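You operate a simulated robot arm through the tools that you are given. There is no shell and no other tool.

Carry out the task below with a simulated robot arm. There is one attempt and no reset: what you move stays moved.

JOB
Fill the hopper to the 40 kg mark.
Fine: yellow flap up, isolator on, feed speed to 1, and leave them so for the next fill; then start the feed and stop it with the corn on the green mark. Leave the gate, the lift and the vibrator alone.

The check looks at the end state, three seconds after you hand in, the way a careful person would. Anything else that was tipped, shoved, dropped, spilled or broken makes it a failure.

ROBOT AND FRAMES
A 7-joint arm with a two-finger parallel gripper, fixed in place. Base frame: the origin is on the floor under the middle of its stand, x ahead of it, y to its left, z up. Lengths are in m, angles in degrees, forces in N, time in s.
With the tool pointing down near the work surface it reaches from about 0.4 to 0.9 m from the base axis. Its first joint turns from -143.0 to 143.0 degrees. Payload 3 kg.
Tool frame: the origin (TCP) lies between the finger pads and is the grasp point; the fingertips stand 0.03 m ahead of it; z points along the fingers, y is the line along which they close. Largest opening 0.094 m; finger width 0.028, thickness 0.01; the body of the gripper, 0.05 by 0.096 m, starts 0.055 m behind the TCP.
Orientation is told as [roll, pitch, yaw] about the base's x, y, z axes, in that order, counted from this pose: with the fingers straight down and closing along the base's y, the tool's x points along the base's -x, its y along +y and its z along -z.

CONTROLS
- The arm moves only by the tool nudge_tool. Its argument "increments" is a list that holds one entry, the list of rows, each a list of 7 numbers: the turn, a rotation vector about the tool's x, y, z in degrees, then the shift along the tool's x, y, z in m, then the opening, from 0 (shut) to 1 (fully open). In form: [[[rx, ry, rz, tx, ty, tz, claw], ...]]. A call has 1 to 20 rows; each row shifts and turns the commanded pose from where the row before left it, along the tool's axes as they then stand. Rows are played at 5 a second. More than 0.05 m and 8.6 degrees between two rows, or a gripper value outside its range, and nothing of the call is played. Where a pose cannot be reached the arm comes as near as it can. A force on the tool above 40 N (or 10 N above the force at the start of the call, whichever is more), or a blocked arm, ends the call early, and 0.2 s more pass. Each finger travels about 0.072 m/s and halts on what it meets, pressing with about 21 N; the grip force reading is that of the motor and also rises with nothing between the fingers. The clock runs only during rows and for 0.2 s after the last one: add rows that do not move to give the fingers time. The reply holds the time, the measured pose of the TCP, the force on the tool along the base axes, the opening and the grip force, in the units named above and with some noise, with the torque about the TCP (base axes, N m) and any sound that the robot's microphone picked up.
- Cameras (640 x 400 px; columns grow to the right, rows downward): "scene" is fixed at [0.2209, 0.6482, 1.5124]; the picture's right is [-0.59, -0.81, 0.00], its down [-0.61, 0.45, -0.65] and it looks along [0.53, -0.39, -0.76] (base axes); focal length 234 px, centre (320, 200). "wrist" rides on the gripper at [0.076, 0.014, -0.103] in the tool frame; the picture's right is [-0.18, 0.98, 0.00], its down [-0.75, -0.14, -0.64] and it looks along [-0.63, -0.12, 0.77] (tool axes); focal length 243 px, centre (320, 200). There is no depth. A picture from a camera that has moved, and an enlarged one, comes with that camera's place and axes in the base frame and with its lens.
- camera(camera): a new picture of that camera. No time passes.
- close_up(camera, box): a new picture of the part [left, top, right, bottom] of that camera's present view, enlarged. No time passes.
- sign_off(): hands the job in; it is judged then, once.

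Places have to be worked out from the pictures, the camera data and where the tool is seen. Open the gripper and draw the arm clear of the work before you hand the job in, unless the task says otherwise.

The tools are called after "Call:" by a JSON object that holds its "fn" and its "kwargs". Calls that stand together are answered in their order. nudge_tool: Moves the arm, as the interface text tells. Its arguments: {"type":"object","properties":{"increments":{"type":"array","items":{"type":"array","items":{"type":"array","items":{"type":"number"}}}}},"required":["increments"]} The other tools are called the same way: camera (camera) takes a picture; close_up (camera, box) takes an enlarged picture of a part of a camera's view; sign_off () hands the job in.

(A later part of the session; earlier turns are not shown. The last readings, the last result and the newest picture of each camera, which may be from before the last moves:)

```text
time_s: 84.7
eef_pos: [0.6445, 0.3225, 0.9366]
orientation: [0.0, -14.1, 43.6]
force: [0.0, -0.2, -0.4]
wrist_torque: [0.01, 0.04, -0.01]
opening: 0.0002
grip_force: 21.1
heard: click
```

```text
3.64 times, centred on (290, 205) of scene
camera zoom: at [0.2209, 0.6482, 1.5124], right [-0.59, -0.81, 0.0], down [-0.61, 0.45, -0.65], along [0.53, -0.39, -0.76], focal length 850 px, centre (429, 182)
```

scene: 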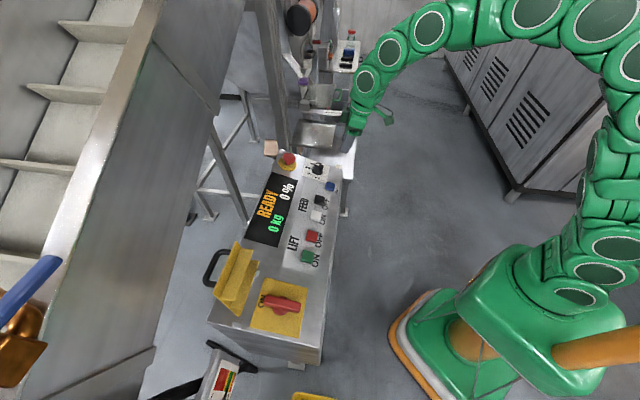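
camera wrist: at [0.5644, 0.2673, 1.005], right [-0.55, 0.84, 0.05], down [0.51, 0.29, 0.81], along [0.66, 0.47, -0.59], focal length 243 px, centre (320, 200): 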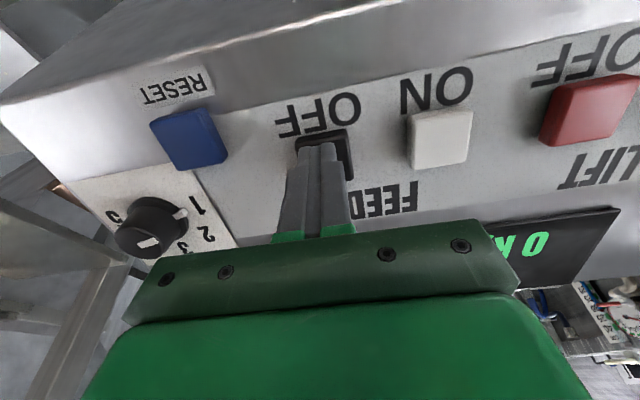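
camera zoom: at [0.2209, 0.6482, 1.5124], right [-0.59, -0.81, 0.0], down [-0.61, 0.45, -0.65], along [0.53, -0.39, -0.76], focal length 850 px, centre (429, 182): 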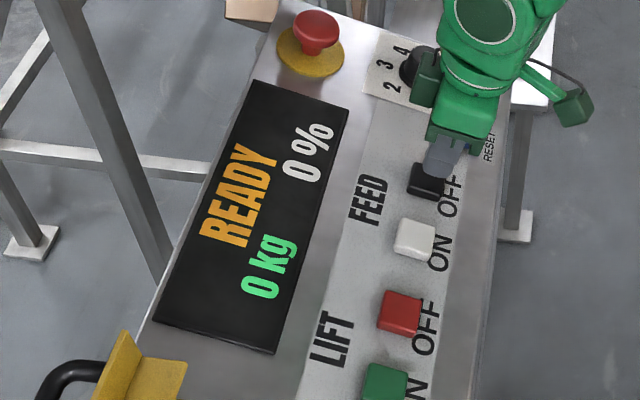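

Feed stopped (ran ~2.4 s). I withdraw and travel to the viewing pose on the right to read the sight strip.

Call:
{"fn": "nudge_tool", "kwargs": {"increments": [[[0, 0, 0, 0, 0, -0.045, 0], [0, 0, 0, 0, 0, -0.045, 0], [0, 0, 0, 0, 0, -0.045, 0], [0, 0, 0, 0.0302, -0.0312, -0.0189, 0], [0, 0, 0, 0.0302, -0.0312, -0.0189, 0], [0, 0, 0, 0.0302, -0.0312, -0.0189, 0], [0, 0, 0, 0.0302, -0.0312, -0.0189, 0], [0, 0, 0, 0.0302, -0.0312, -0.0189, 0], [0, 0, 0, 0.0302, -0.0312, -0.0189, 0], [0, 0, 0, 0.0302, -0.0312, -0.0189, 0], [0, 0, 0, 0.0302, -0.0312, -0.0189, 0], [0, 0, 0, 0.0302, -0.0312, -0.0189, 0], [0, 0, 0, 0.0302, -0.0312, -0.0189, 0]]]}}

Call:
{"fn": "nudge_tool", "kwargs": {"increments": [[[0, 7, 0, 0, 0, 0, 0], [0, 7, 0, 0, 0, 0, 0], [0, 0, 8.2, 0, 0, 0, 0], [0, 0, 8.2, 0, 0, 0, 0], [0, 0, 8.2, 0, 0, 0, 0], [0, 0, 8.2, 0, 0, 0, 0], [0, -7, 0, 0, 0, 0, 0], [0, -7, 0, 0, 0, 0, 0], [0, -7, 0, 0, 0, 0, 0], [0, -7, 0, 0, 0, 0, 0], [0, -7, 0, 0, 0, 0, 0], [0, -7, 0, 0, 0, 0, 0], [0, -7, 0, 0, 0, 0, 0]]]}}

Call:
{"fn": "camera", "kwargs": {"camera": "wrist"}}

```text
time_s: 87.5
eef_pos: [0.5889, -0.1617, 1.1778]
orientation: [0.1, -14.2, 43.5]
force: [-0.8, 0.7, 0.6]
wrist_torque: [0.01, 0.01, 0.01]
opening: 0.0
grip_force: 21.4
```

```text
time_s: 90.3
eef_pos: [0.5872, -0.1607, 1.176]
orientation: [0.3, -49.4, 10.5]
force: [0.7, -0.1, 0.3]
wrist_torque: [0.01, 0.02, 0.01]
opening: 0.0002
grip_force: 20.8
```

```text
taken
camera wrist: at [0.4616, -0.1689, 1.1843], right [-0.06, 0.99, 0.14], down [0.03, -0.14, 0.99], along [1.0, 0.07, -0.02], focal length 243 px, centre (320, 200)
```

wrist: 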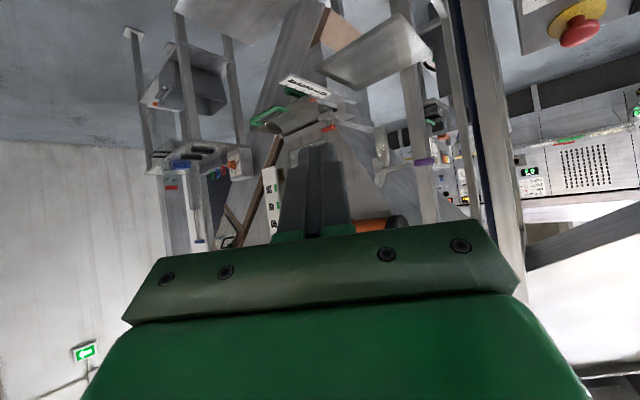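

Call:
{"fn": "nudge_tool", "kwargs": {"increments": [[[0, 0, -6, 0, 0, 0, 0]]]}}

Call:
{"fn": "close_up", "kwargs": {"camera": "wrist", "box": [210, 130, 330, 240]}}

Call:
{"fn": "close_up", "kwargs": {"camera": "wrist", "box": [230, 155, 290, 240]}}

```text
time_s: 90.7
eef_pos: [0.588, -0.161, 1.1751]
orientation: [-6.7, -48.9, 19.6]
force: [0.3, 0.0, 0.0]
wrist_torque: [0.01, -0.01, 0.03]
opening: 0.0004
grip_force: 21.4
```

```text
3.64 times, centred on (270, 185) of wrist
camera zoom: at [0.462, -0.1775, 1.1835], right [-0.13, 0.99, 0.06], down [0.03, -0.06, 1.0], along [0.99, 0.14, -0.02], focal length 882 px, centre (502, 254)
```

zoom: 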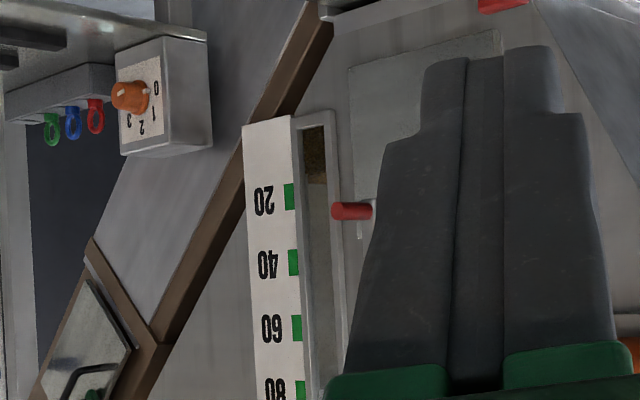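

```text
4.71 times, centred on (260, 198) of wrist
camera zoom: at [0.462, -0.1775, 1.1835], right [-0.13, 0.99, 0.06], down [0.03, -0.06, 1.0], along [0.99, 0.14, -0.02], focal length 1142 px, centre (602, 212)
```

zoom: 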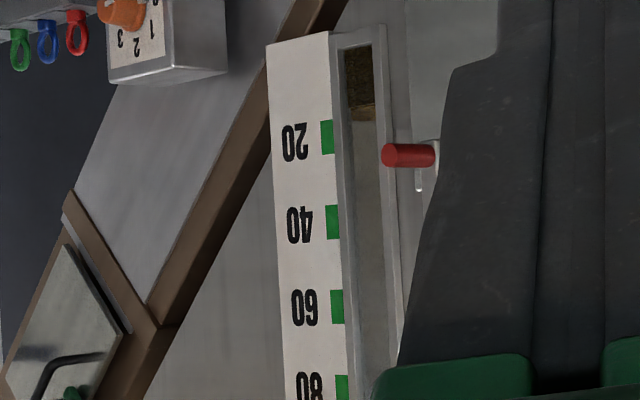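

Call:
{"fn": "close_up", "kwargs": {"camera": "wrist", "box": [285, 160, 320, 205]}}

Call:
{"fn": "close_up", "kwargs": {"camera": "wrist", "box": [293, 158, 317, 188]}}

```text
8.89 times, centred on (302, 182) of wrist
camera zoom: at [0.462, -0.1775, 1.1835], right [-0.13, 0.99, 0.06], down [0.03, -0.06, 1.0], along [0.99, 0.14, -0.02], focal length 2157 px, centre (476, 356)
```

zoom: 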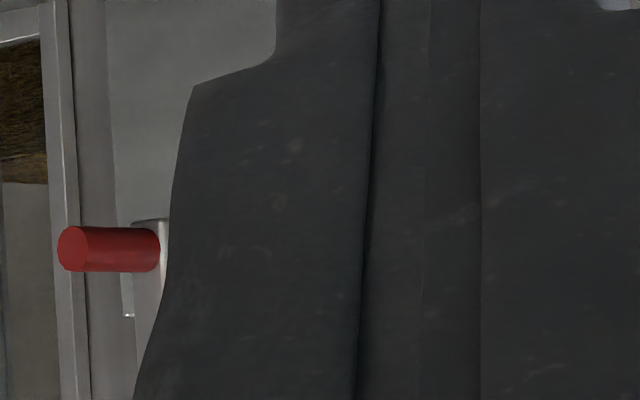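

```text
13.33 times, centred on (305, 173) of wrist
camera zoom: at [0.462, -0.1775, 1.1835], right [-0.13, 0.99, 0.06], down [0.03, -0.06, 1.0], along [0.99, 0.14, -0.02], focal length 3235 px, centre (520, 560)
```

zoom: 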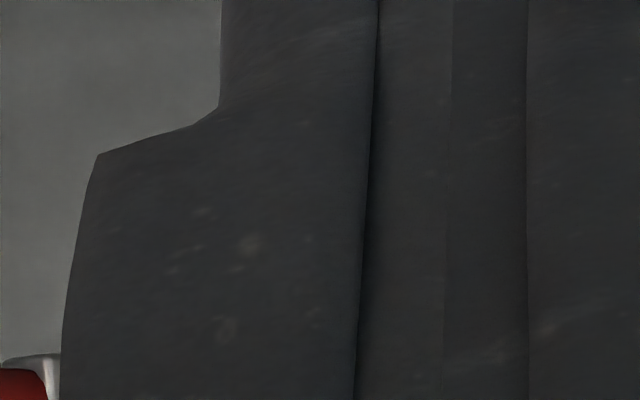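

Call:
{"fn": "close_up", "kwargs": {"camera": "wrist", "box": [250, 160, 286, 210]}}

```text
8.00 times, centred on (268, 185) of wrist
camera zoom: at [0.462, -0.1775, 1.1835], right [-0.13, 0.99, 0.06], down [0.03, -0.06, 1.0], along [0.99, 0.14, -0.02], focal length 1941 px, centre (736, 320)
```

zoom: 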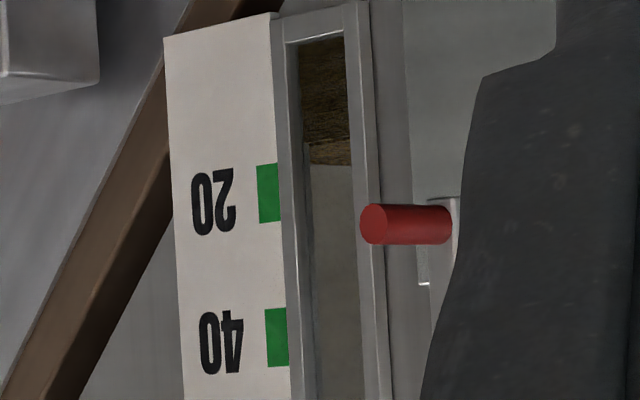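

The strip is readable: 20 kg ≙ 144 px here, corn front edge is at about 12.5–13 kg (it was ~9 kg at the start), so about 3.5 kg came in 2.4 s (~1.5 kg/s). I'll run a second stage of roughly 9 s; first I return to the buttons.

Call:
{"fn": "nudge_tool", "kwargs": {"increments": [[[0, 0, 6, 0, 0, 0, 0], [0, 7, 0, 0, 0, 0, 0], [0, 7, 0, 0, 0, 0, 0], [0, 7, 0, 0, 0, 0, 0], [0, 7, 0, 0, 0, 0, 0], [0, 7, 0, 0, 0, 0, 0], [0, 7, 0, 0, 0, 0, 0], [0, 7, 0, 0, 0, 0, 0], [0, 0, -8.2, 0, 0, 0, 0], [0, 0, -8.2, 0, 0, 0, 0], [0, 0, -8.2, 0, 0, 0, 0], [0, 0, -8.2, 0, 0, 0, 0], [0, -7, 0, 0, 0, 0, 0], [0, -7, 0, 0, 0, 0, 0]]]}}

Call:
{"fn": "nudge_tool", "kwargs": {"increments": [[[0, 0, 0, -0.0302, 0.035, 0.015, 0], [0, 0, 0, -0.0302, 0.035, 0.015, 0], [0, 0, 0, -0.0302, 0.035, 0.015, 0], [0, 0, 0, -0.0302, 0.035, 0.015, 0], [0, 0, 0, -0.0302, 0.035, 0.015, 0], [0, 0, 0, -0.0302, 0.035, 0.015, 0], [0, 0, 0, -0.0302, 0.035, 0.015, 0], [0, 0, 0, -0.0302, 0.035, 0.015, 0], [0, 0, 0, -0.0302, 0.035, 0.015, 0], [0, 0, 0, -0.0302, 0.035, 0.015, 0]]]}}

```text
time_s: 93.7
eef_pos: [0.5884, -0.161, 1.176]
orientation: [0.0, -14.2, 43.5]
force: [0.8, -0.2, -0.6]
wrist_torque: [0.01, 0.0, 0.01]
opening: 0.0
grip_force: 21.0
```

```text
time_s: 95.9
eef_pos: [0.586, 0.3198, 1.1067]
orientation: [0.0, -14.4, 43.5]
force: [0.7, -0.8, -0.5]
wrist_torque: [0.0, -0.02, -0.01]
opening: 0.0
grip_force: 21.3
```

Call:
{"fn": "nudge_tool", "kwargs": {"increments": [[[0, 0, 0, 0, 0.0106, 0.045, 0], [0, 0, 0, 0, 0.0106, 0.045, 0], [0, 0, 0, 0, 0.0106, 0.045, 0], [0, 0, 0, 0, 0, 0.03, 0], [0, 0, 0, 0, 0, 0.015, 0]]]}}

Call:
{"fn": "close_up", "kwargs": {"camera": "wrist", "box": [180, 80, 460, 240]}}

Call:
{"fn": "camera", "kwargs": {"camera": "scene"}}

```text
time_s: 97.1
eef_pos: [0.5957, 0.3746, 0.931]
orientation: [0.0, -14.3, 43.6]
force: [-1.2, 0.1, 0.4]
wrist_torque: [-0.01, 0.0, 0.02]
opening: 0.0
grip_force: 21.0
```

```text
2.29 times, centred on (320, 160) of wrist
camera zoom: at [0.5154, 0.3171, 1.0115], right [-0.55, 0.84, 0.05], down [0.51, 0.29, 0.81], along [0.66, 0.47, -0.59], focal length 555 px, centre (320, 291)
```

zoom: 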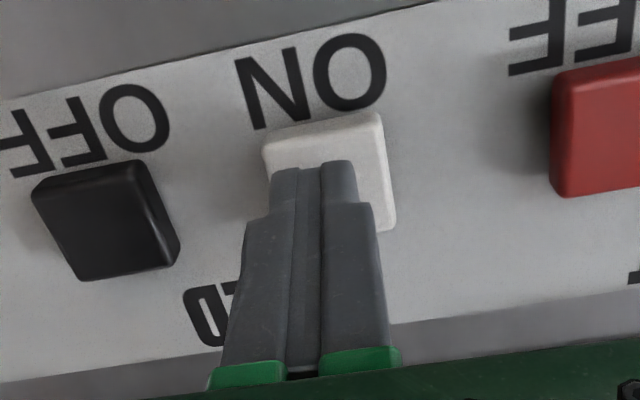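

```text
taken
```

scene: 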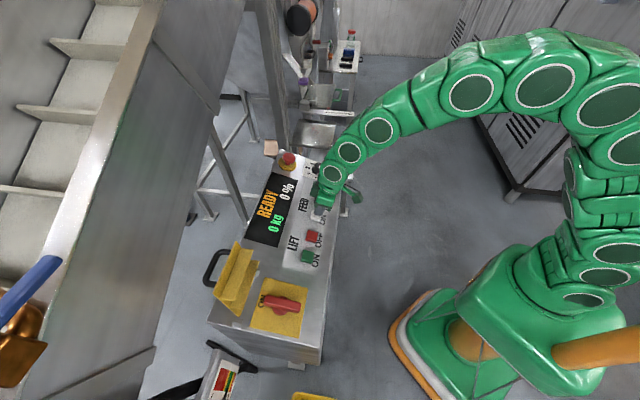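

Ready over ON again (display READY). Stage two: I press ON and hover over OFF, then wait.

Call:
{"fn": "nudge_tool", "kwargs": {"increments": [[[0, 0, 0, 0, 0, 0.007, 0], [0, 0, 0, 0, 0, 0.005, 0], [0, 0, 0, 0, 0, -0.02, 0], [0, 0, 0, 0, -0.036, 0, 0], [0, 0, 0, 0, -0.0357, 0, 0], [0, 0, 0, 0, 0, 0.013, 0]]]}}

Call:
{"fn": "close_up", "kwargs": {"camera": "scene", "box": [240, 150, 340, 260]}}

Call:
{"fn": "close_up", "kwargs": {"camera": "wrist", "box": [180, 80, 460, 240]}}

```text
time_s: 98.5
eef_pos: [0.6482, 0.3217, 0.9261]
orientation: [0.0, -14.3, 43.5]
force: [-0.6, -0.5, 0.2]
wrist_torque: [-0.02, 0.01, 0.03]
opening: 0.0003
grip_force: 20.9
heard: click
```

```text
3.64 times, centred on (290, 205) of scene
camera zoom: at [0.2209, 0.6482, 1.5124], right [-0.59, -0.81, 0.0], down [-0.61, 0.45, -0.65], along [0.53, -0.39, -0.76], focal length 850 px, centre (429, 182)
```

zoom: 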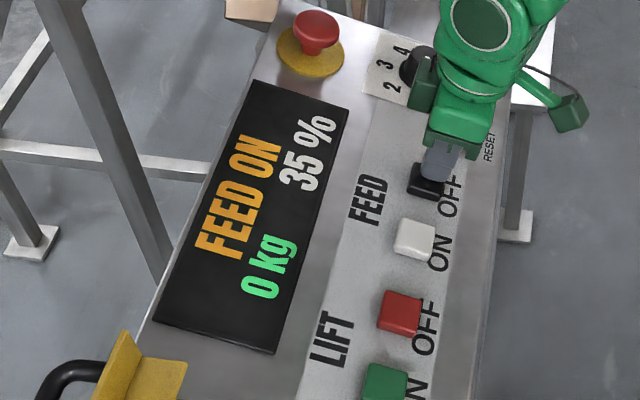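

```text
2.29 times, centred on (320, 160) of wrist
camera zoom: at [0.5676, 0.265, 1.0062], right [-0.55, 0.84, 0.05], down [0.51, 0.29, 0.81], along [0.66, 0.47, -0.59], focal length 555 px, centre (320, 291)
```

zoom: 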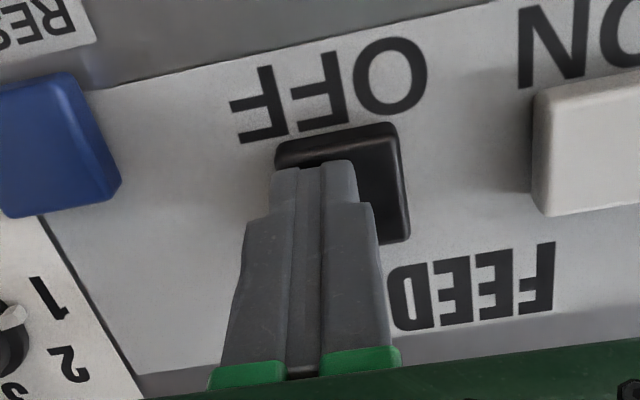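

Feed is on and tips are over OFF (I correct 4 mm). I wait about 4 s.

Call:
{"fn": "nudge_tool", "kwargs": {"increments": [[[0, 0, 0, 0, 0.004, 0, 0], [0, 0, 0, 0, 0, 0, 0], [0, 0, 0, 0, 0, 0, 0], [0, 0, 0, 0, 0, 0, 0], [0, 0, 0, 0, 0, 0, 0], [0, 0, 0, 0, 0, 0, 0], [0, 0, 0, 0, 0, 0, 0], [0, 0, 0, 0, 0, 0, 0], [0, 0, 0, 0, 0, 0, 0], [0, 0, 0, 0, 0, 0, 0], [0, 0, 0, 0, 0, 0, 0], [0, 0, 0, 0, 0, 0, 0], [0, 0, 0, 0, 0, 0, 0], [0, 0, 0, 0, 0, 0, 0], [0, 0, 0, 0, 0, 0, 0], [0, 0, 0, 0, 0, 0, 0], [0, 0, 0, 0, 0, 0, 0], [0, 0, 0, 0, 0, 0, 0], [0, 0, 0, 0, 0, 0, 0], [0, 0, 0, 0, 0, 0, 0]]]}}

Call:
{"fn": "close_up", "kwargs": {"camera": "scene", "box": [240, 150, 340, 260]}}

Call:
{"fn": "close_up", "kwargs": {"camera": "scene", "box": [240, 0, 340, 60]}}

```text
time_s: 102.7
eef_pos: [0.6456, 0.3261, 0.9264]
orientation: [0.1, -14.2, 43.5]
force: [-0.7, -0.4, 0.1]
wrist_torque: [-0.04, -0.01, -0.03]
opening: 0.0
grip_force: 21.2
```

```text
3.64 times, centred on (290, 205) of scene
camera zoom: at [0.2209, 0.6482, 1.5124], right [-0.59, -0.81, 0.0], down [-0.61, 0.45, -0.65], along [0.53, -0.39, -0.76], focal length 850 px, centre (429, 182)
```

zoom: 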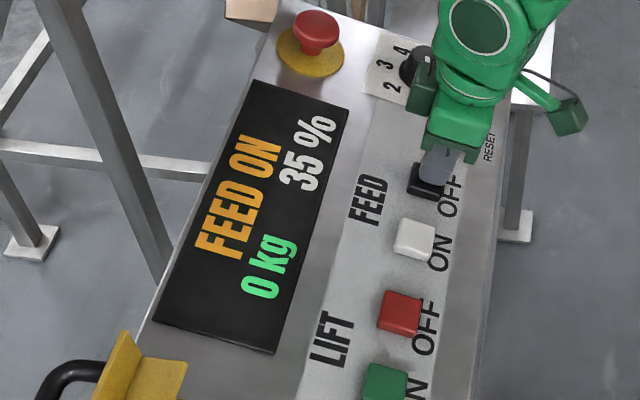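

```text
6.40 times, centred on (290, 30) of scene
camera zoom: at [0.2209, 0.6482, 1.5124], right [-0.59, -0.81, 0.0], down [-0.61, 0.45, -0.65], along [0.53, -0.39, -0.76], focal length 1497 px, centre (512, 1288)
```

zoom: 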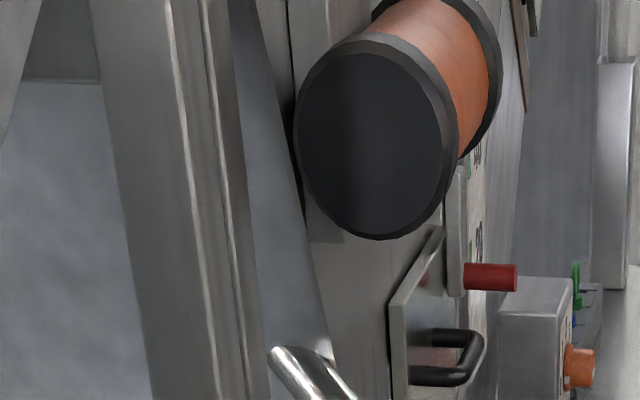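

Display kg stays 0 (not the hopper level), as expected by now. I wait the rest of the 9 s and press OFF.

Call:
{"fn": "nudge_tool", "kwargs": {"increments": [[[0, 0, 0, 0, 0, 0, 0], [0, 0, 0, 0, 0, 0, 0], [0, 0, 0, 0, 0, 0, 0], [0, 0, 0, 0, 0, 0, 0], [0, 0, 0, 0, 0, 0, 0], [0, 0, 0, 0, 0, 0, 0], [0, 0, 0, 0, 0, 0, 0], [0, 0, 0, 0, 0, 0, 0], [0, 0, 0, 0, 0, 0, 0], [0, 0, 0, 0, 0, 0, 0], [0, 0, 0, 0, 0, 0, 0], [0, 0, 0, 0, 0, 0, 0], [0, 0, 0, 0, 0, 0, 0], [0, 0, 0, 0, 0, 0, 0], [0, 0, 0, 0, 0, 0, 0], [0, 0, 0, 0, 0, 0, 0], [0, 0, 0, 0, 0, 0, 0], [0, 0, 0, 0, 0, 0.004, 0], [0, 0, 0, 0, 0, 0.004, 0], [0, 0, 0, 0, 0, -0.02, 0]]]}}

Call:
{"fn": "close_up", "kwargs": {"camera": "scene", "box": [240, 150, 340, 260]}}

```text
time_s: 106.9
eef_pos: [0.642, 0.3229, 0.9366]
orientation: [0.1, -14.3, 43.5]
force: [0.0, 0.3, 0.1]
wrist_torque: [0.0, 0.03, 0.02]
opening: 0.0
grip_force: 20.8
heard: click
```

```text
3.64 times, centred on (290, 205) of scene
camera zoom: at [0.2209, 0.6482, 1.5124], right [-0.59, -0.81, 0.0], down [-0.61, 0.45, -0.65], along [0.53, -0.39, -0.76], focal length 850 px, centre (429, 182)
```

zoom: 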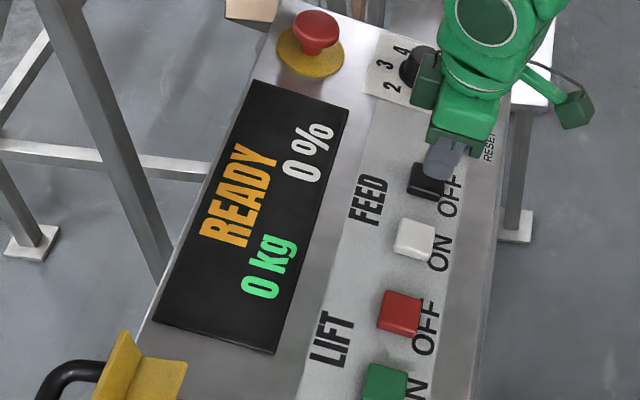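

Feed stopped after ~9 s. I travel to the viewing pose to read the strip.

Call:
{"fn": "nudge_tool", "kwargs": {"increments": [[[0, 0, 0, 0, 0, -0.045, 0], [0, 0, 0, 0, 0, -0.045, 0], [0, 0, 0, 0, 0, -0.045, 0], [0, 0, 0, 0.0302, -0.0312, -0.0189, 0], [0, 0, 0, 0.0302, -0.0312, -0.0189, 0], [0, 0, 0, 0.0302, -0.0312, -0.0189, 0], [0, 0, 0, 0.0302, -0.0312, -0.0189, 0], [0, 0, 0, 0.0302, -0.0312, -0.0189, 0], [0, 0, 0, 0.0302, -0.0312, -0.0189, 0], [0, 0, 0, 0.0302, -0.0312, -0.0189, 0], [0, 0, 0, 0.0302, -0.0312, -0.0189, 0], [0, 0, 0, 0.0302, -0.0312, -0.0189, 0], [0, 0, 0, 0.0302, -0.0312, -0.0189, 0]]]}}

Call:
{"fn": "nudge_tool", "kwargs": {"increments": [[[0, 7, 0, 0, 0, 0, 0], [0, 7, 0, 0, 0, 0, 0], [0, 0, 8.2, 0, 0, 0, 0], [0, 0, 8.2, 0, 0, 0, 0], [0, 0, 8.2, 0, 0, 0, 0], [0, 0, 8.2, 0, 0, 0, 0], [0, -7, 0, 0, 0, 0, 0], [0, -7, 0, 0, 0, 0, 0], [0, -7, 0, 0, 0, 0, 0], [0, -7, 0, 0, 0, 0, 0], [0, -7, 0, 0, 0, 0, 0], [0, -7, 0, 0, 0, 0, 0], [0, -7, 0, 0, 0, 0, 0], [0, 0, -6, 0, 0, 0, 0]]]}}

Call:
{"fn": "close_up", "kwargs": {"camera": "wrist", "box": [230, 155, 290, 240]}}

Call:
{"fn": "close_up", "kwargs": {"camera": "wrist", "box": [250, 160, 286, 210]}}

```text
time_s: 109.7
eef_pos: [0.587, -0.158, 1.1753]
orientation: [0.0, -14.2, 43.6]
force: [1.1, -0.2, -0.4]
wrist_torque: [0.02, -0.02, 0.02]
opening: 0.0
grip_force: 21.4
```

```text
time_s: 112.7
eef_pos: [0.5863, -0.1593, 1.1761]
orientation: [-6.6, -49.0, 19.6]
force: [-1.6, -0.4, 0.0]
wrist_torque: [-0.04, -0.01, 0.04]
opening: 0.0002
grip_force: 20.9
```

```text
4.71 times, centred on (260, 198) of wrist
camera zoom: at [0.4607, -0.1758, 1.1845], right [-0.13, 0.99, 0.06], down [0.02, -0.06, 1.0], along [0.99, 0.13, -0.02], focal length 1142 px, centre (602, 212)
```

zoom: 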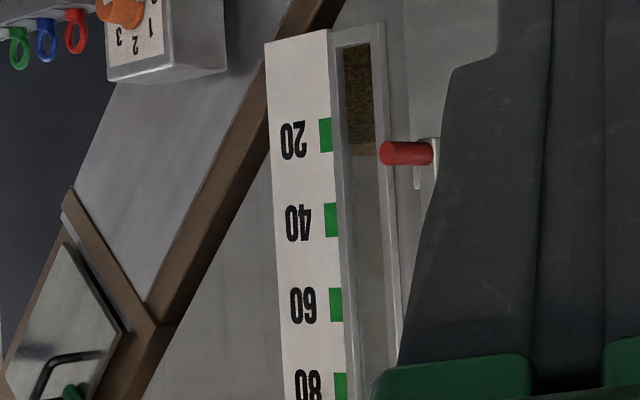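

```text
8.00 times, centred on (268, 185) of wrist
camera zoom: at [0.4607, -0.1758, 1.1845], right [-0.13, 0.99, 0.06], down [0.02, -0.06, 1.0], along [0.99, 0.13, -0.02], focal length 1941 px, centre (736, 320)
```

zoom: 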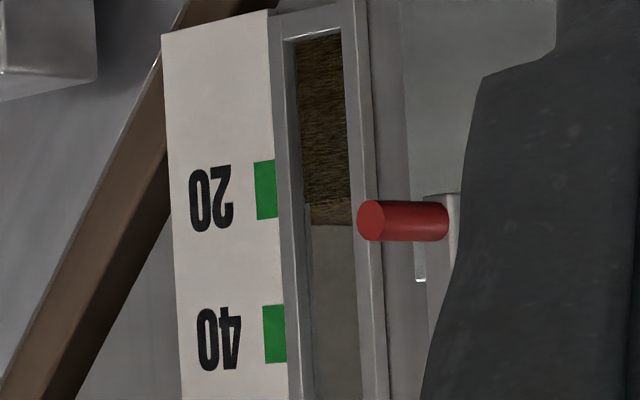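

Call:
{"fn": "close_up", "kwargs": {"camera": "wrist", "box": [260, 160, 284, 200]}}

Call:
{"fn": "close_up", "kwargs": {"camera": "wrist", "box": [262, 178, 278, 190]}}

```text
10.00 times, centred on (272, 180) of wrist
camera zoom: at [0.4607, -0.1758, 1.1845], right [-0.13, 0.99, 0.06], down [0.02, -0.06, 1.0], along [0.99, 0.13, -0.02], focal length 2426 px, centre (800, 400)
```

zoom: 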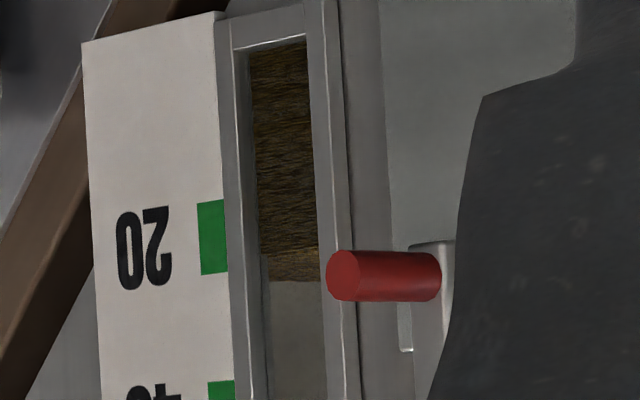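

```text
16.00 times, centred on (270, 184) of wrist
camera zoom: at [0.4607, -0.1758, 1.1845], right [-0.13, 0.99, 0.06], down [0.02, -0.06, 1.0], along [0.99, 0.13, -0.02], focal length 3882 px, centre (1120, 456)
```

zoom: 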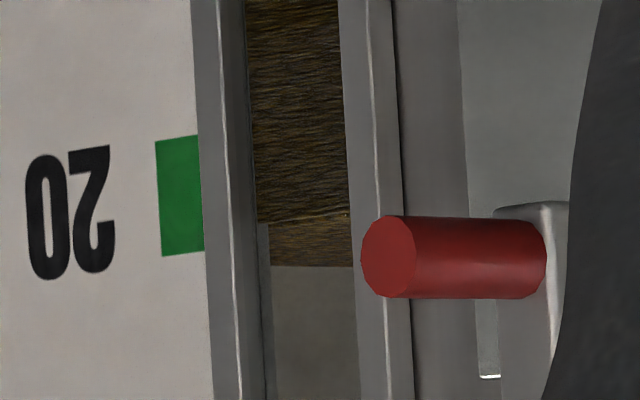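

The front edge of the corn is now at about 21–22 kg: ~9.2 kg in 9.0 s (≈1 kg/s, maybe a little after-run). I return for a 12 s stage, which should give ~33 kg.

Call:
{"fn": "nudge_tool", "kwargs": {"increments": [[[0, 0, 6, 0, 0, 0, 0], [0, 7, 0, 0, 0, 0, 0], [0, 7, 0, 0, 0, 0, 0], [0, 7, 0, 0, 0, 0, 0], [0, 7, 0, 0, 0, 0, 0], [0, 7, 0, 0, 0, 0, 0], [0, 7, 0, 0, 0, 0, 0], [0, 7, 0, 0, 0, 0, 0], [0, 0, -8.2, 0, 0, 0, 0], [0, 0, -8.2, 0, 0, 0, 0], [0, 0, -8.2, 0, 0, 0, 0], [0, 0, -8.2, 0, 0, 0, 0], [0, -7, 0, 0, 0, 0, 0], [0, -7, 0, 0, 0, 0, 0]]]}}

Call:
{"fn": "nudge_tool", "kwargs": {"increments": [[[0, 0, 0, -0.0302, 0.035, 0.015, 0], [0, 0, 0, -0.0302, 0.035, 0.015, 0], [0, 0, 0, -0.0302, 0.035, 0.015, 0], [0, 0, 0, -0.0302, 0.035, 0.015, 0], [0, 0, 0, -0.0302, 0.035, 0.015, 0], [0, 0, 0, -0.0302, 0.035, 0.015, 0], [0, 0, 0, -0.0302, 0.035, 0.015, 0], [0, 0, 0, -0.0302, 0.035, 0.015, 0], [0, 0, 0, -0.0302, 0.035, 0.015, 0], [0, 0, 0, -0.0302, 0.035, 0.015, 0]]]}}

```text
time_s: 115.7
eef_pos: [0.5883, -0.1601, 1.1781]
orientation: [0.0, -14.3, 43.4]
force: [0.5, -1.0, 0.2]
wrist_torque: [0.01, 0.03, 0.04]
opening: 0.0
grip_force: 21.4
```

```text
time_s: 117.9
eef_pos: [0.5818, 0.3207, 1.1056]
orientation: [0.0, -14.3, 43.4]
force: [0.8, 0.1, -0.2]
wrist_torque: [0.03, 0.02, -0.02]
opening: 0.0
grip_force: 21.3
```

Call:
{"fn": "nudge_tool", "kwargs": {"increments": [[[0, 0, 0, -0.0009, 0.0098, 0.045, 0], [0, 0, 0, -0.0009, 0.0098, 0.045, 0], [0, 0, 0, -0.0009, 0.0098, 0.045, 0], [0, 0, 0, 0, 0, 0.03, 0], [0, 0, 0, 0, 0, 0.0155, 0]]]}}

Call:
{"fn": "close_up", "kwargs": {"camera": "wrist", "box": [180, 80, 460, 240]}}

Call:
{"fn": "close_up", "kwargs": {"camera": "scene", "box": [200, 150, 340, 340]}}

```text
time_s: 119.1
eef_pos: [0.6004, 0.3757, 0.9322]
orientation: [0.1, -14.3, 43.5]
force: [-0.4, -0.8, 0.1]
wrist_torque: [0.01, 0.04, 0.04]
opening: 0.0
grip_force: 21.8
```

```text
2.29 times, centred on (320, 160) of wrist
camera zoom: at [0.5185, 0.3189, 1.0116], right [-0.55, 0.84, 0.05], down [0.51, 0.29, 0.81], along [0.66, 0.47, -0.59], focal length 555 px, centre (320, 291)
```

zoom: 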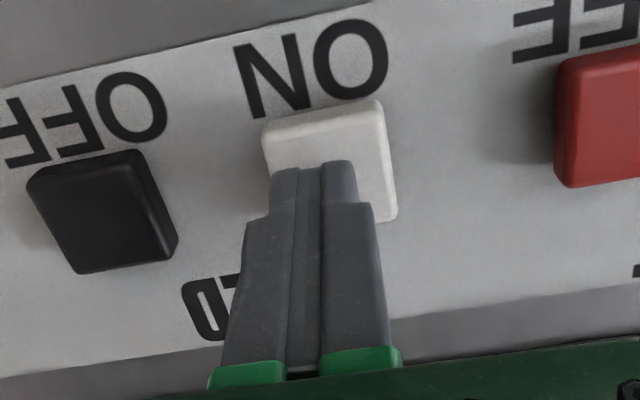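

```text
2.11 times, centred on (270, 245) of scene
camera zoom: at [0.2209, 0.6482, 1.5124], right [-0.59, -0.81, 0.0], down [-0.61, 0.45, -0.65], along [0.53, -0.39, -0.76], focal length 492 px, centre (425, 105)
```

zoom: 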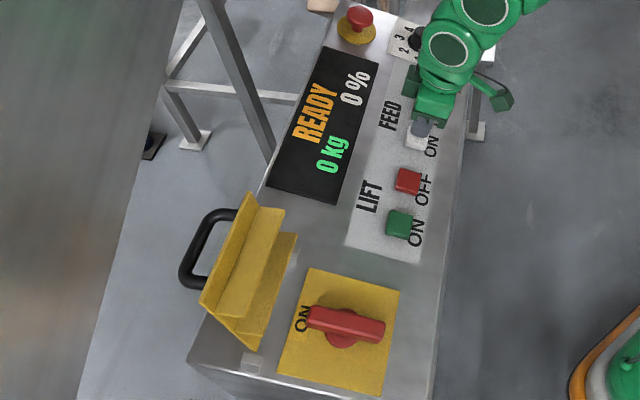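

Call:
{"fn": "nudge_tool", "kwargs": {"increments": [[[0, 0, 0, 0, 0, 0.007, 0], [0, 0, 0, 0, 0, 0.006, 0], [0, 0, 0, 0, 0, -0.021, 0], [0, 0, 0, 0.001, -0.0345, 0, 0], [0, 0, 0, 0.001, -0.0345, 0, 0], [0, 0, 0, 0, 0, 0.014, 0]]]}}

Call:
{"fn": "close_up", "kwargs": {"camera": "scene", "box": [240, 150, 340, 260]}}

Call:
{"fn": "close_up", "kwargs": {"camera": "wrist", "box": [180, 80, 460, 240]}}

```text
time_s: 120.5
eef_pos: [0.6454, 0.3239, 0.9263]
orientation: [0.0, -14.2, 43.5]
force: [-0.8, -0.6, 1.6]
wrist_torque: [-0.01, -0.01, 0.01]
opening: 0.0002
grip_force: 21.0
heard: click
```

```text
3.64 times, centred on (290, 205) of scene
camera zoom: at [0.2209, 0.6482, 1.5124], right [-0.59, -0.81, 0.0], down [-0.61, 0.45, -0.65], along [0.53, -0.39, -0.76], focal length 850 px, centre (429, 182)
```

zoom: 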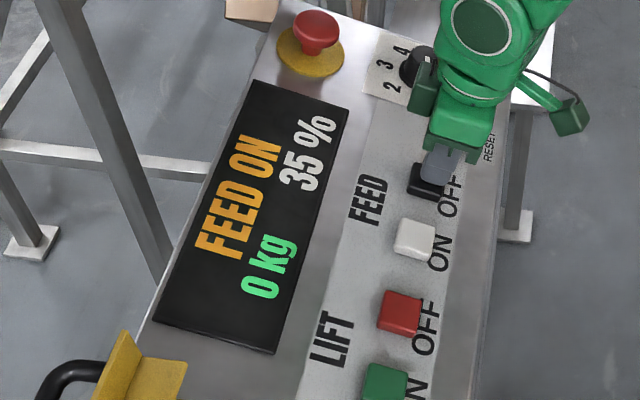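

```text
2.29 times, centred on (320, 160) of wrist
camera zoom: at [0.5647, 0.267, 1.0051], right [-0.55, 0.84, 0.05], down [0.51, 0.29, 0.81], along [0.66, 0.47, -0.59], focal length 555 px, centre (320, 291)
```

zoom: 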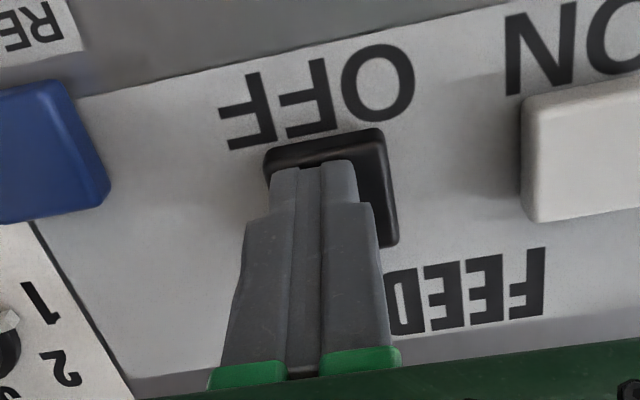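

Feed on, tips over OFF. I wait in two blocks, then press OFF for a 12 s run.

Call:
{"fn": "nudge_tool", "kwargs": {"increments": [[[0, 0, 0, 0, 0, 0, 0], [0, 0, 0, 0, 0, 0, 0], [0, 0, 0, 0, 0, 0, 0], [0, 0, 0, 0, 0, 0, 0], [0, 0, 0, 0, 0, 0, 0], [0, 0, 0, 0, 0, 0, 0], [0, 0, 0, 0, 0, 0, 0], [0, 0, 0, 0, 0, 0, 0], [0, 0, 0, 0, 0, 0, 0], [0, 0, 0, 0, 0, 0, 0], [0, 0, 0, 0, 0, 0, 0], [0, 0, 0, 0, 0, 0, 0], [0, 0, 0, 0, 0, 0, 0], [0, 0, 0, 0, 0, 0, 0], [0, 0, 0, 0, 0, 0, 0], [0, 0, 0, 0, 0, 0, 0], [0, 0, 0, 0, 0, 0, 0], [0, 0, 0, 0, 0, 0, 0], [0, 0, 0, 0, 0, 0, 0], [0, 0, 0, 0, 0, 0, 0]]]}}

Call:
{"fn": "nudge_tool", "kwargs": {"increments": [[[0, 0, 0, 0, 0, 0, 0], [0, 0, 0, 0, 0, 0, 0], [0, 0, 0, 0, 0, 0, 0], [0, 0, 0, 0, 0, 0, 0], [0, 0, 0, 0, 0, 0, 0], [0, 0, 0, 0, 0, 0, 0], [0, 0, 0, 0, 0, 0, 0], [0, 0, 0, 0, 0, 0, 0], [0, 0, 0, 0, 0, 0, 0], [0, 0, 0, 0, 0, 0, 0], [0, 0, 0, 0, 0, 0, 0], [0, 0, 0, 0, 0, 0, 0], [0, 0, 0, 0, 0, 0, 0], [0, 0, 0, 0, 0, 0, 0], [0, 0, 0, 0, 0, 0, 0], [0, 0, 0, 0, 0, 0, 0], [0, 0, 0, 0, 0, 0, 0], [0, 0, 0, 0, 0, 0, 0], [0, 0, 0, 0, 0, 0, 0], [0, 0, 0, 0, 0, 0, 0]]]}}

Call:
{"fn": "nudge_tool", "kwargs": {"increments": [[[0, 0, 0, 0, 0, 0, 0], [0, 0, 0, 0, 0, 0, 0], [0, 0, 0, 0, 0, 0, 0], [0, 0, 0, 0, 0, 0, 0], [0, 0, 0, 0, 0, 0, 0], [0, 0, 0, 0, 0, 0, 0], [0, 0, 0, 0, 0, 0, 0], [0, 0, 0, 0, 0, 0, 0], [0, 0, 0, 0, 0, 0, 0], [0, 0, 0, 0, 0, 0, 0], [0, 0, 0, 0, 0, 0, 0], [0, 0, 0, 0, 0, 0.004, 0], [0, 0, 0, 0, 0, 0.004, 0], [0, 0, 0, 0, 0, -0.02, 0]]]}}

Call:
{"fn": "close_up", "kwargs": {"camera": "scene", "box": [240, 150, 340, 260]}}

```text
time_s: 124.7
eef_pos: [0.6446, 0.3247, 0.9254]
orientation: [0.1, -14.2, 43.4]
force: [-0.1, 0.6, 0.8]
wrist_torque: [0.01, -0.01, 0.0]
opening: 0.0
grip_force: 21.0
```

```text
time_s: 128.9
eef_pos: [0.6441, 0.3241, 0.9259]
orientation: [0.1, -14.1, 43.6]
force: [0.3, -0.3, 0.1]
wrist_torque: [0.01, 0.0, 0.0]
opening: 0.0001
grip_force: 21.0
```

```text
time_s: 131.9
eef_pos: [0.6426, 0.322, 0.937]
orientation: [0.1, -14.1, 43.6]
force: [0.4, 0.0, -0.2]
wrist_torque: [0.0, 0.0, 0.06]
opening: 0.0
grip_force: 20.8
heard: click
```

```text
3.64 times, centred on (290, 205) of scene
camera zoom: at [0.2209, 0.6482, 1.5124], right [-0.59, -0.81, 0.0], down [-0.61, 0.45, -0.65], along [0.53, -0.39, -0.76], focal length 850 px, centre (429, 182)
```

zoom: 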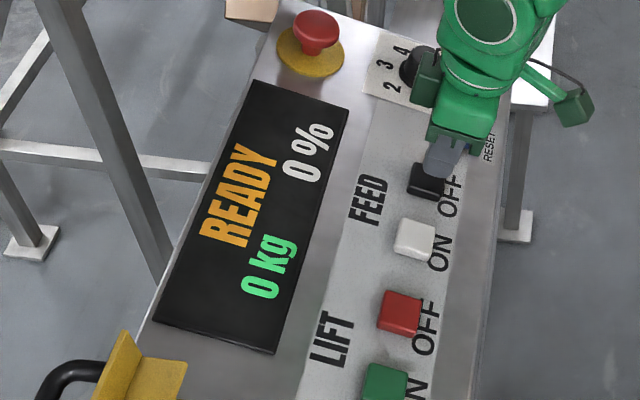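

Stopped after ~12 s. I go to the viewing pose to read the level.

Call:
{"fn": "nudge_tool", "kwargs": {"increments": [[[0, 0, 0, 0, 0, -0.045, 0], [0, 0, 0, 0, 0, -0.045, 0], [0, 0, 0, 0, 0, -0.045, 0], [0, 0, 0, 0.0302, -0.0312, -0.0189, 0], [0, 0, 0, 0.0302, -0.0312, -0.0189, 0], [0, 0, 0, 0.0302, -0.0312, -0.0189, 0], [0, 0, 0, 0.0302, -0.0312, -0.0189, 0], [0, 0, 0, 0.0302, -0.0312, -0.0189, 0], [0, 0, 0, 0.0302, -0.0312, -0.0189, 0], [0, 0, 0, 0.0302, -0.0312, -0.0189, 0], [0, 0, 0, 0.0302, -0.0312, -0.0189, 0], [0, 0, 0, 0.0302, -0.0312, -0.0189, 0], [0, 0, 0, 0.0302, -0.0312, -0.0189, 0]]]}}

Call:
{"fn": "nudge_tool", "kwargs": {"increments": [[[0, 7, 0, 0, 0, 0, 0], [0, 7, 0, 0, 0, 0, 0], [0, 0, 8.2, 0, 0, 0, 0], [0, 0, 8.2, 0, 0, 0, 0], [0, 0, 8.2, 0, 0, 0, 0], [0, 0, 8.2, 0, 0, 0, 0], [0, -7, 0, 0, 0, 0, 0], [0, -7, 0, 0, 0, 0, 0], [0, -7, 0, 0, 0, 0, 0], [0, -7, 0, 0, 0, 0, 0], [0, -7, 0, 0, 0, 0, 0], [0, -7, 0, 0, 0, 0, 0], [0, -7, 0, 0, 0, 0, 0], [0, 0, -6, 0, 0, 0, 0]]]}}

Call:
{"fn": "close_up", "kwargs": {"camera": "wrist", "box": [230, 155, 290, 240]}}

Call:
{"fn": "close_up", "kwargs": {"camera": "wrist", "box": [250, 170, 286, 220]}}

```text
time_s: 134.7
eef_pos: [0.5864, -0.1616, 1.1758]
orientation: [0.0, -14.3, 43.5]
force: [0.1, -0.2, -0.4]
wrist_torque: [-0.01, -0.01, 0.0]
opening: 0.0001
grip_force: 20.7
```

```text
time_s: 137.7
eef_pos: [0.5885, -0.1609, 1.1774]
orientation: [-6.7, -48.9, 19.7]
force: [0.8, 0.1, -0.3]
wrist_torque: [0.01, 0.04, 0.03]
opening: 0.0
grip_force: 21.6
```

```text
4.71 times, centred on (260, 198) of wrist
camera zoom: at [0.4623, -0.1768, 1.1844], right [-0.13, 0.99, 0.06], down [0.02, -0.06, 1.0], along [0.99, 0.14, -0.02], focal length 1142 px, centre (602, 212)
```

zoom: 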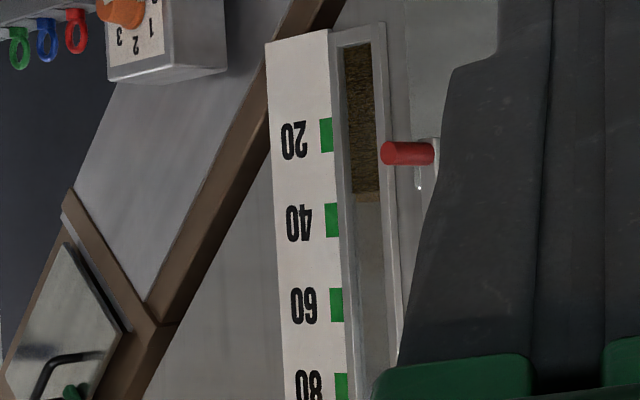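

```text
8.00 times, centred on (268, 195) of wrist
camera zoom: at [0.4623, -0.1768, 1.1844], right [-0.13, 0.99, 0.06], down [0.02, -0.06, 1.0], along [0.99, 0.14, -0.02], focal length 1941 px, centre (736, 240)
```

zoom: 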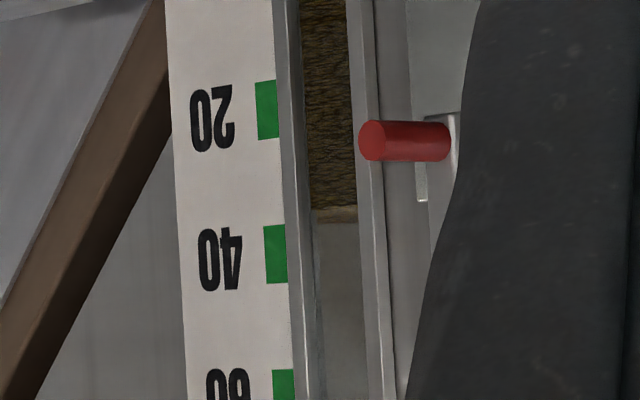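

Call:
{"fn": "close_up", "kwargs": {"camera": "wrist", "box": [260, 185, 284, 215]}}

Call:
{"fn": "close_up", "kwargs": {"camera": "wrist", "box": [262, 178, 286, 208]}}

```text
13.33 times, centred on (272, 200) of wrist
camera zoom: at [0.4623, -0.1768, 1.1844], right [-0.13, 0.99, 0.06], down [0.02, -0.06, 1.0], along [0.99, 0.14, -0.02], focal length 3235 px, centre (960, 200)
```

zoom: 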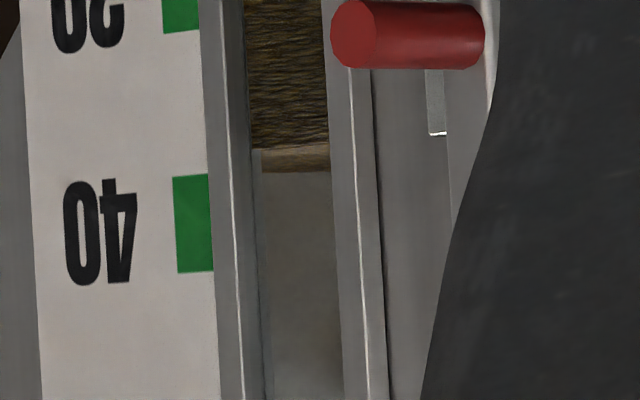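

```text
13.33 times, centred on (274, 193) of wrist
camera zoom: at [0.4623, -0.1768, 1.1844], right [-0.13, 0.99, 0.06], down [0.02, -0.06, 1.0], along [0.99, 0.14, -0.02], focal length 3235 px, centre (933, 293)
```

zoom: 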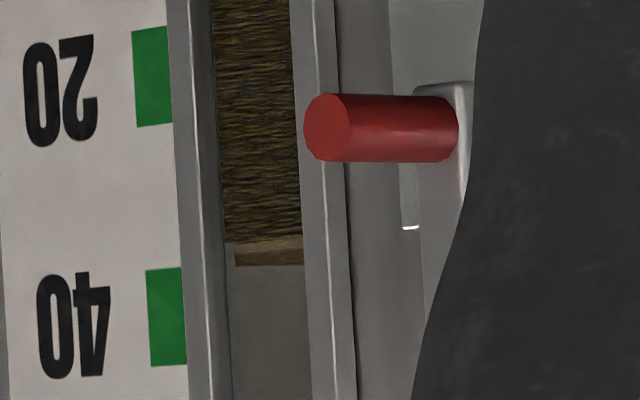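

Front edge now reads about 34 kg (12.5 kg in 12.0 s, ≈1.03 kg/s). About 6 kg remain, i.e. ~5.8 s more. I return to the buttons for the last stage.

Call:
{"fn": "nudge_tool", "kwargs": {"increments": [[[0, 0, 6, 0, 0, 0, 0], [0, 7, 0, 0, 0, 0, 0], [0, 7, 0, 0, 0, 0, 0], [0, 7, 0, 0, 0, 0, 0], [0, 7, 0, 0, 0, 0, 0], [0, 7, 0, 0, 0, 0, 0], [0, 7, 0, 0, 0, 0, 0], [0, 7, 0, 0, 0, 0, 0], [0, 0, -8.2, 0, 0, 0, 0], [0, 0, -8.2, 0, 0, 0, 0], [0, 0, -8.2, 0, 0, 0, 0], [0, 0, -8.2, 0, 0, 0, 0], [0, -7, 0, 0, 0, 0, 0], [0, -7, 0, 0, 0, 0, 0]]]}}

Call:
{"fn": "nudge_tool", "kwargs": {"increments": [[[0, 0, 0, -0.0302, 0.035, 0.015, 0], [0, 0, 0, -0.0302, 0.035, 0.015, 0], [0, 0, 0, -0.0302, 0.035, 0.015, 0], [0, 0, 0, -0.0302, 0.035, 0.015, 0], [0, 0, 0, -0.0302, 0.035, 0.015, 0], [0, 0, 0, -0.0302, 0.035, 0.015, 0], [0, 0, 0, -0.0302, 0.035, 0.015, 0], [0, 0, 0, -0.0302, 0.035, 0.015, 0], [0, 0, 0, -0.0302, 0.035, 0.015, 0], [0, 0, 0, -0.0302, 0.035, 0.015, 0]]]}}

```text
time_s: 140.7
eef_pos: [0.5881, -0.1602, 1.1754]
orientation: [0.0, -14.3, 43.5]
force: [0.0, 0.0, 0.2]
wrist_torque: [0.01, 0.02, -0.02]
opening: 0.0002
grip_force: 20.9
```

```text
time_s: 142.9
eef_pos: [0.5851, 0.3208, 1.1038]
orientation: [-0.1, -14.3, 43.5]
force: [-0.6, -0.6, 0.6]
wrist_torque: [-0.02, 0.03, 0.02]
opening: 0.0
grip_force: 21.1
```

Call:
{"fn": "nudge_tool", "kwargs": {"increments": [[[0, 0, 0, 0, 0.0105, 0.045, 0], [0, 0, 0, 0, 0.0105, 0.045, 0], [0, 0, 0, 0, 0.0105, 0.045, 0], [0, 0, 0, 0, 0, 0.03, 0], [0, 0, 0, 0, 0, 0.0134, 0]]]}}

Call:
{"fn": "close_up", "kwargs": {"camera": "wrist", "box": [180, 80, 460, 240]}}

```text
time_s: 144.1
eef_pos: [0.596, 0.3734, 0.9328]
orientation: [0.1, -14.3, 43.4]
force: [-0.4, -0.4, 0.4]
wrist_torque: [0.0, 0.01, 0.0]
opening: 0.0001
grip_force: 20.6
```

```text
2.29 times, centred on (320, 160) of wrist
camera zoom: at [0.5152, 0.3169, 1.0128], right [-0.55, 0.84, 0.05], down [0.51, 0.29, 0.81], along [0.66, 0.47, -0.59], focal length 555 px, centre (320, 291)
```

zoom: 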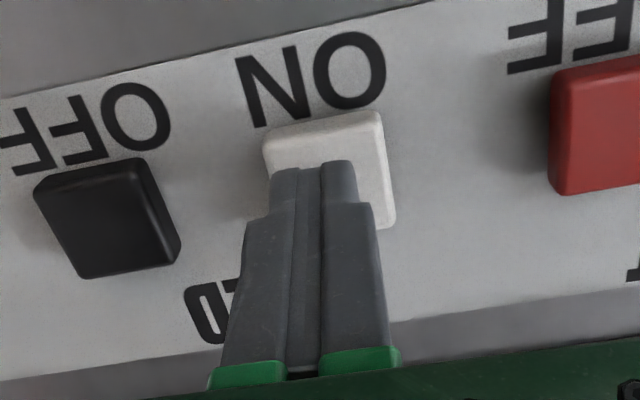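

Last stage: press ON, hover over OFF, and I'll stop after ~5.8 s.

Call:
{"fn": "nudge_tool", "kwargs": {"increments": [[[0, 0, 0, 0, 0, 0.008, 0], [0, 0, 0, 0, 0, 0.006, 0], [0, 0, 0, 0, 0, -0.021, 0], [0, 0, 0, 0, -0.0345, 0, 0], [0, 0, 0, 0, -0.0345, 0, 0], [0, 0, 0, 0, 0, 0.014, 0], [0, 0, 0, 0, 0, 0, 0], [0, 0, 0, 0, 0, 0, 0], [0, 0, 0, 0, 0, 0, 0], [0, 0, 0, 0, 0, 0, 0], [0, 0, 0, 0, 0, 0, 0], [0, 0, 0, 0, 0, 0, 0]]]}}

Call:
{"fn": "close_up", "kwargs": {"camera": "scene", "box": [240, 150, 340, 260]}}

Call:
{"fn": "close_up", "kwargs": {"camera": "wrist", "box": [180, 80, 460, 240]}}

```text
time_s: 146.7
eef_pos: [0.6433, 0.3246, 0.9253]
orientation: [0.1, -14.2, 43.5]
force: [-0.5, 0.1, 0.3]
wrist_torque: [0.02, -0.04, 0.0]
opening: 0.0001
grip_force: 20.9
heard: click
```

```text
3.64 times, centred on (290, 205) of scene
camera zoom: at [0.2209, 0.6482, 1.5124], right [-0.59, -0.81, 0.0], down [-0.61, 0.45, -0.65], along [0.53, -0.39, -0.76], focal length 850 px, centre (429, 182)
```

zoom: 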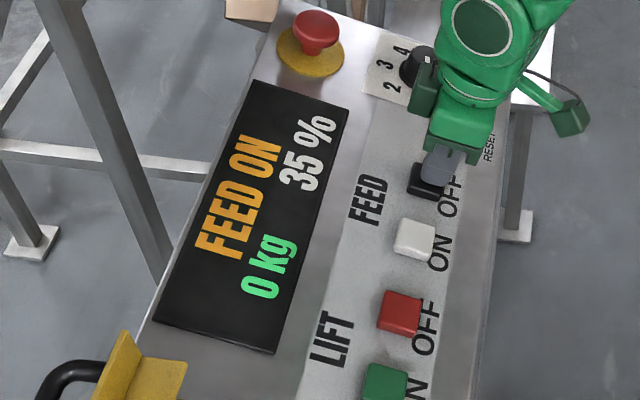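

```text
2.29 times, centred on (320, 160) of wrist
camera zoom: at [0.5633, 0.2677, 1.0056], right [-0.55, 0.84, 0.05], down [0.51, 0.29, 0.81], along [0.66, 0.47, -0.59], focal length 555 px, centre (320, 291)
```

zoom: 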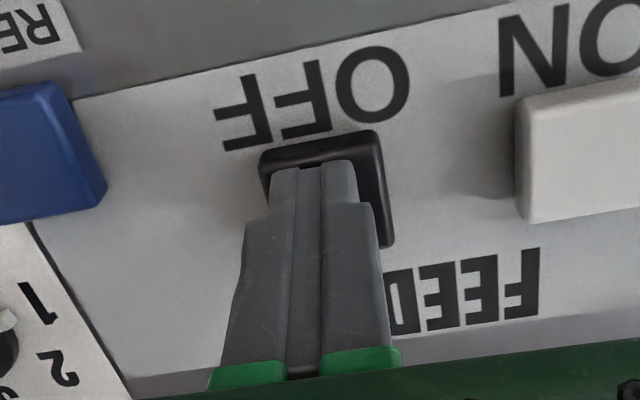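

Feed on since ~144.45 s; tips are over OFF. I wait 16 rows and press OFF so the run lasts ~5.8 s.

Call:
{"fn": "nudge_tool", "kwargs": {"increments": [[[0, 0, 0, 0, 0, 0, 0], [0, 0, 0, 0, 0, 0, 0], [0, 0, 0, 0, 0, 0, 0], [0, 0, 0, 0, 0, 0, 0], [0, 0, 0, 0, 0, 0, 0], [0, 0, 0, 0, 0, 0, 0], [0, 0, 0, 0, 0, 0, 0], [0, 0, 0, 0, 0, 0, 0], [0, 0, 0, 0, 0, 0, 0], [0, 0, 0, 0, 0, 0, 0], [0, 0, 0, 0, 0, 0, 0], [0, 0, 0, 0, 0, 0, 0], [0, 0, 0, 0, 0, 0, 0], [0, 0, 0, 0, 0, 0, 0], [0, 0, 0, 0, 0, 0, 0], [0, 0, 0, 0, 0, 0, 0], [0, 0, 0, 0, 0, 0.004, 0], [0, 0, 0, 0, 0, 0.004, 0], [0, 0, 0, 0, 0, -0.02, 0]]]}}

Call:
{"fn": "close_up", "kwargs": {"camera": "scene", "box": [240, 150, 340, 260]}}

```text
time_s: 150.7
eef_pos: [0.6428, 0.3225, 0.9389]
orientation: [0.1, -14.2, 43.5]
force: [-0.2, 0.9, 0.2]
wrist_torque: [0.02, 0.01, 0.02]
opening: 0.0001
grip_force: 20.6
heard: click
```

```text
3.64 times, centred on (290, 205) of scene
camera zoom: at [0.2209, 0.6482, 1.5124], right [-0.59, -0.81, 0.0], down [-0.61, 0.45, -0.65], along [0.53, -0.39, -0.76], focal length 850 px, centre (429, 182)
```

zoom: 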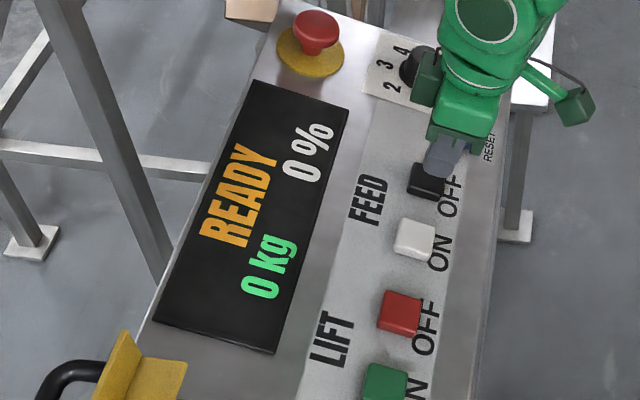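

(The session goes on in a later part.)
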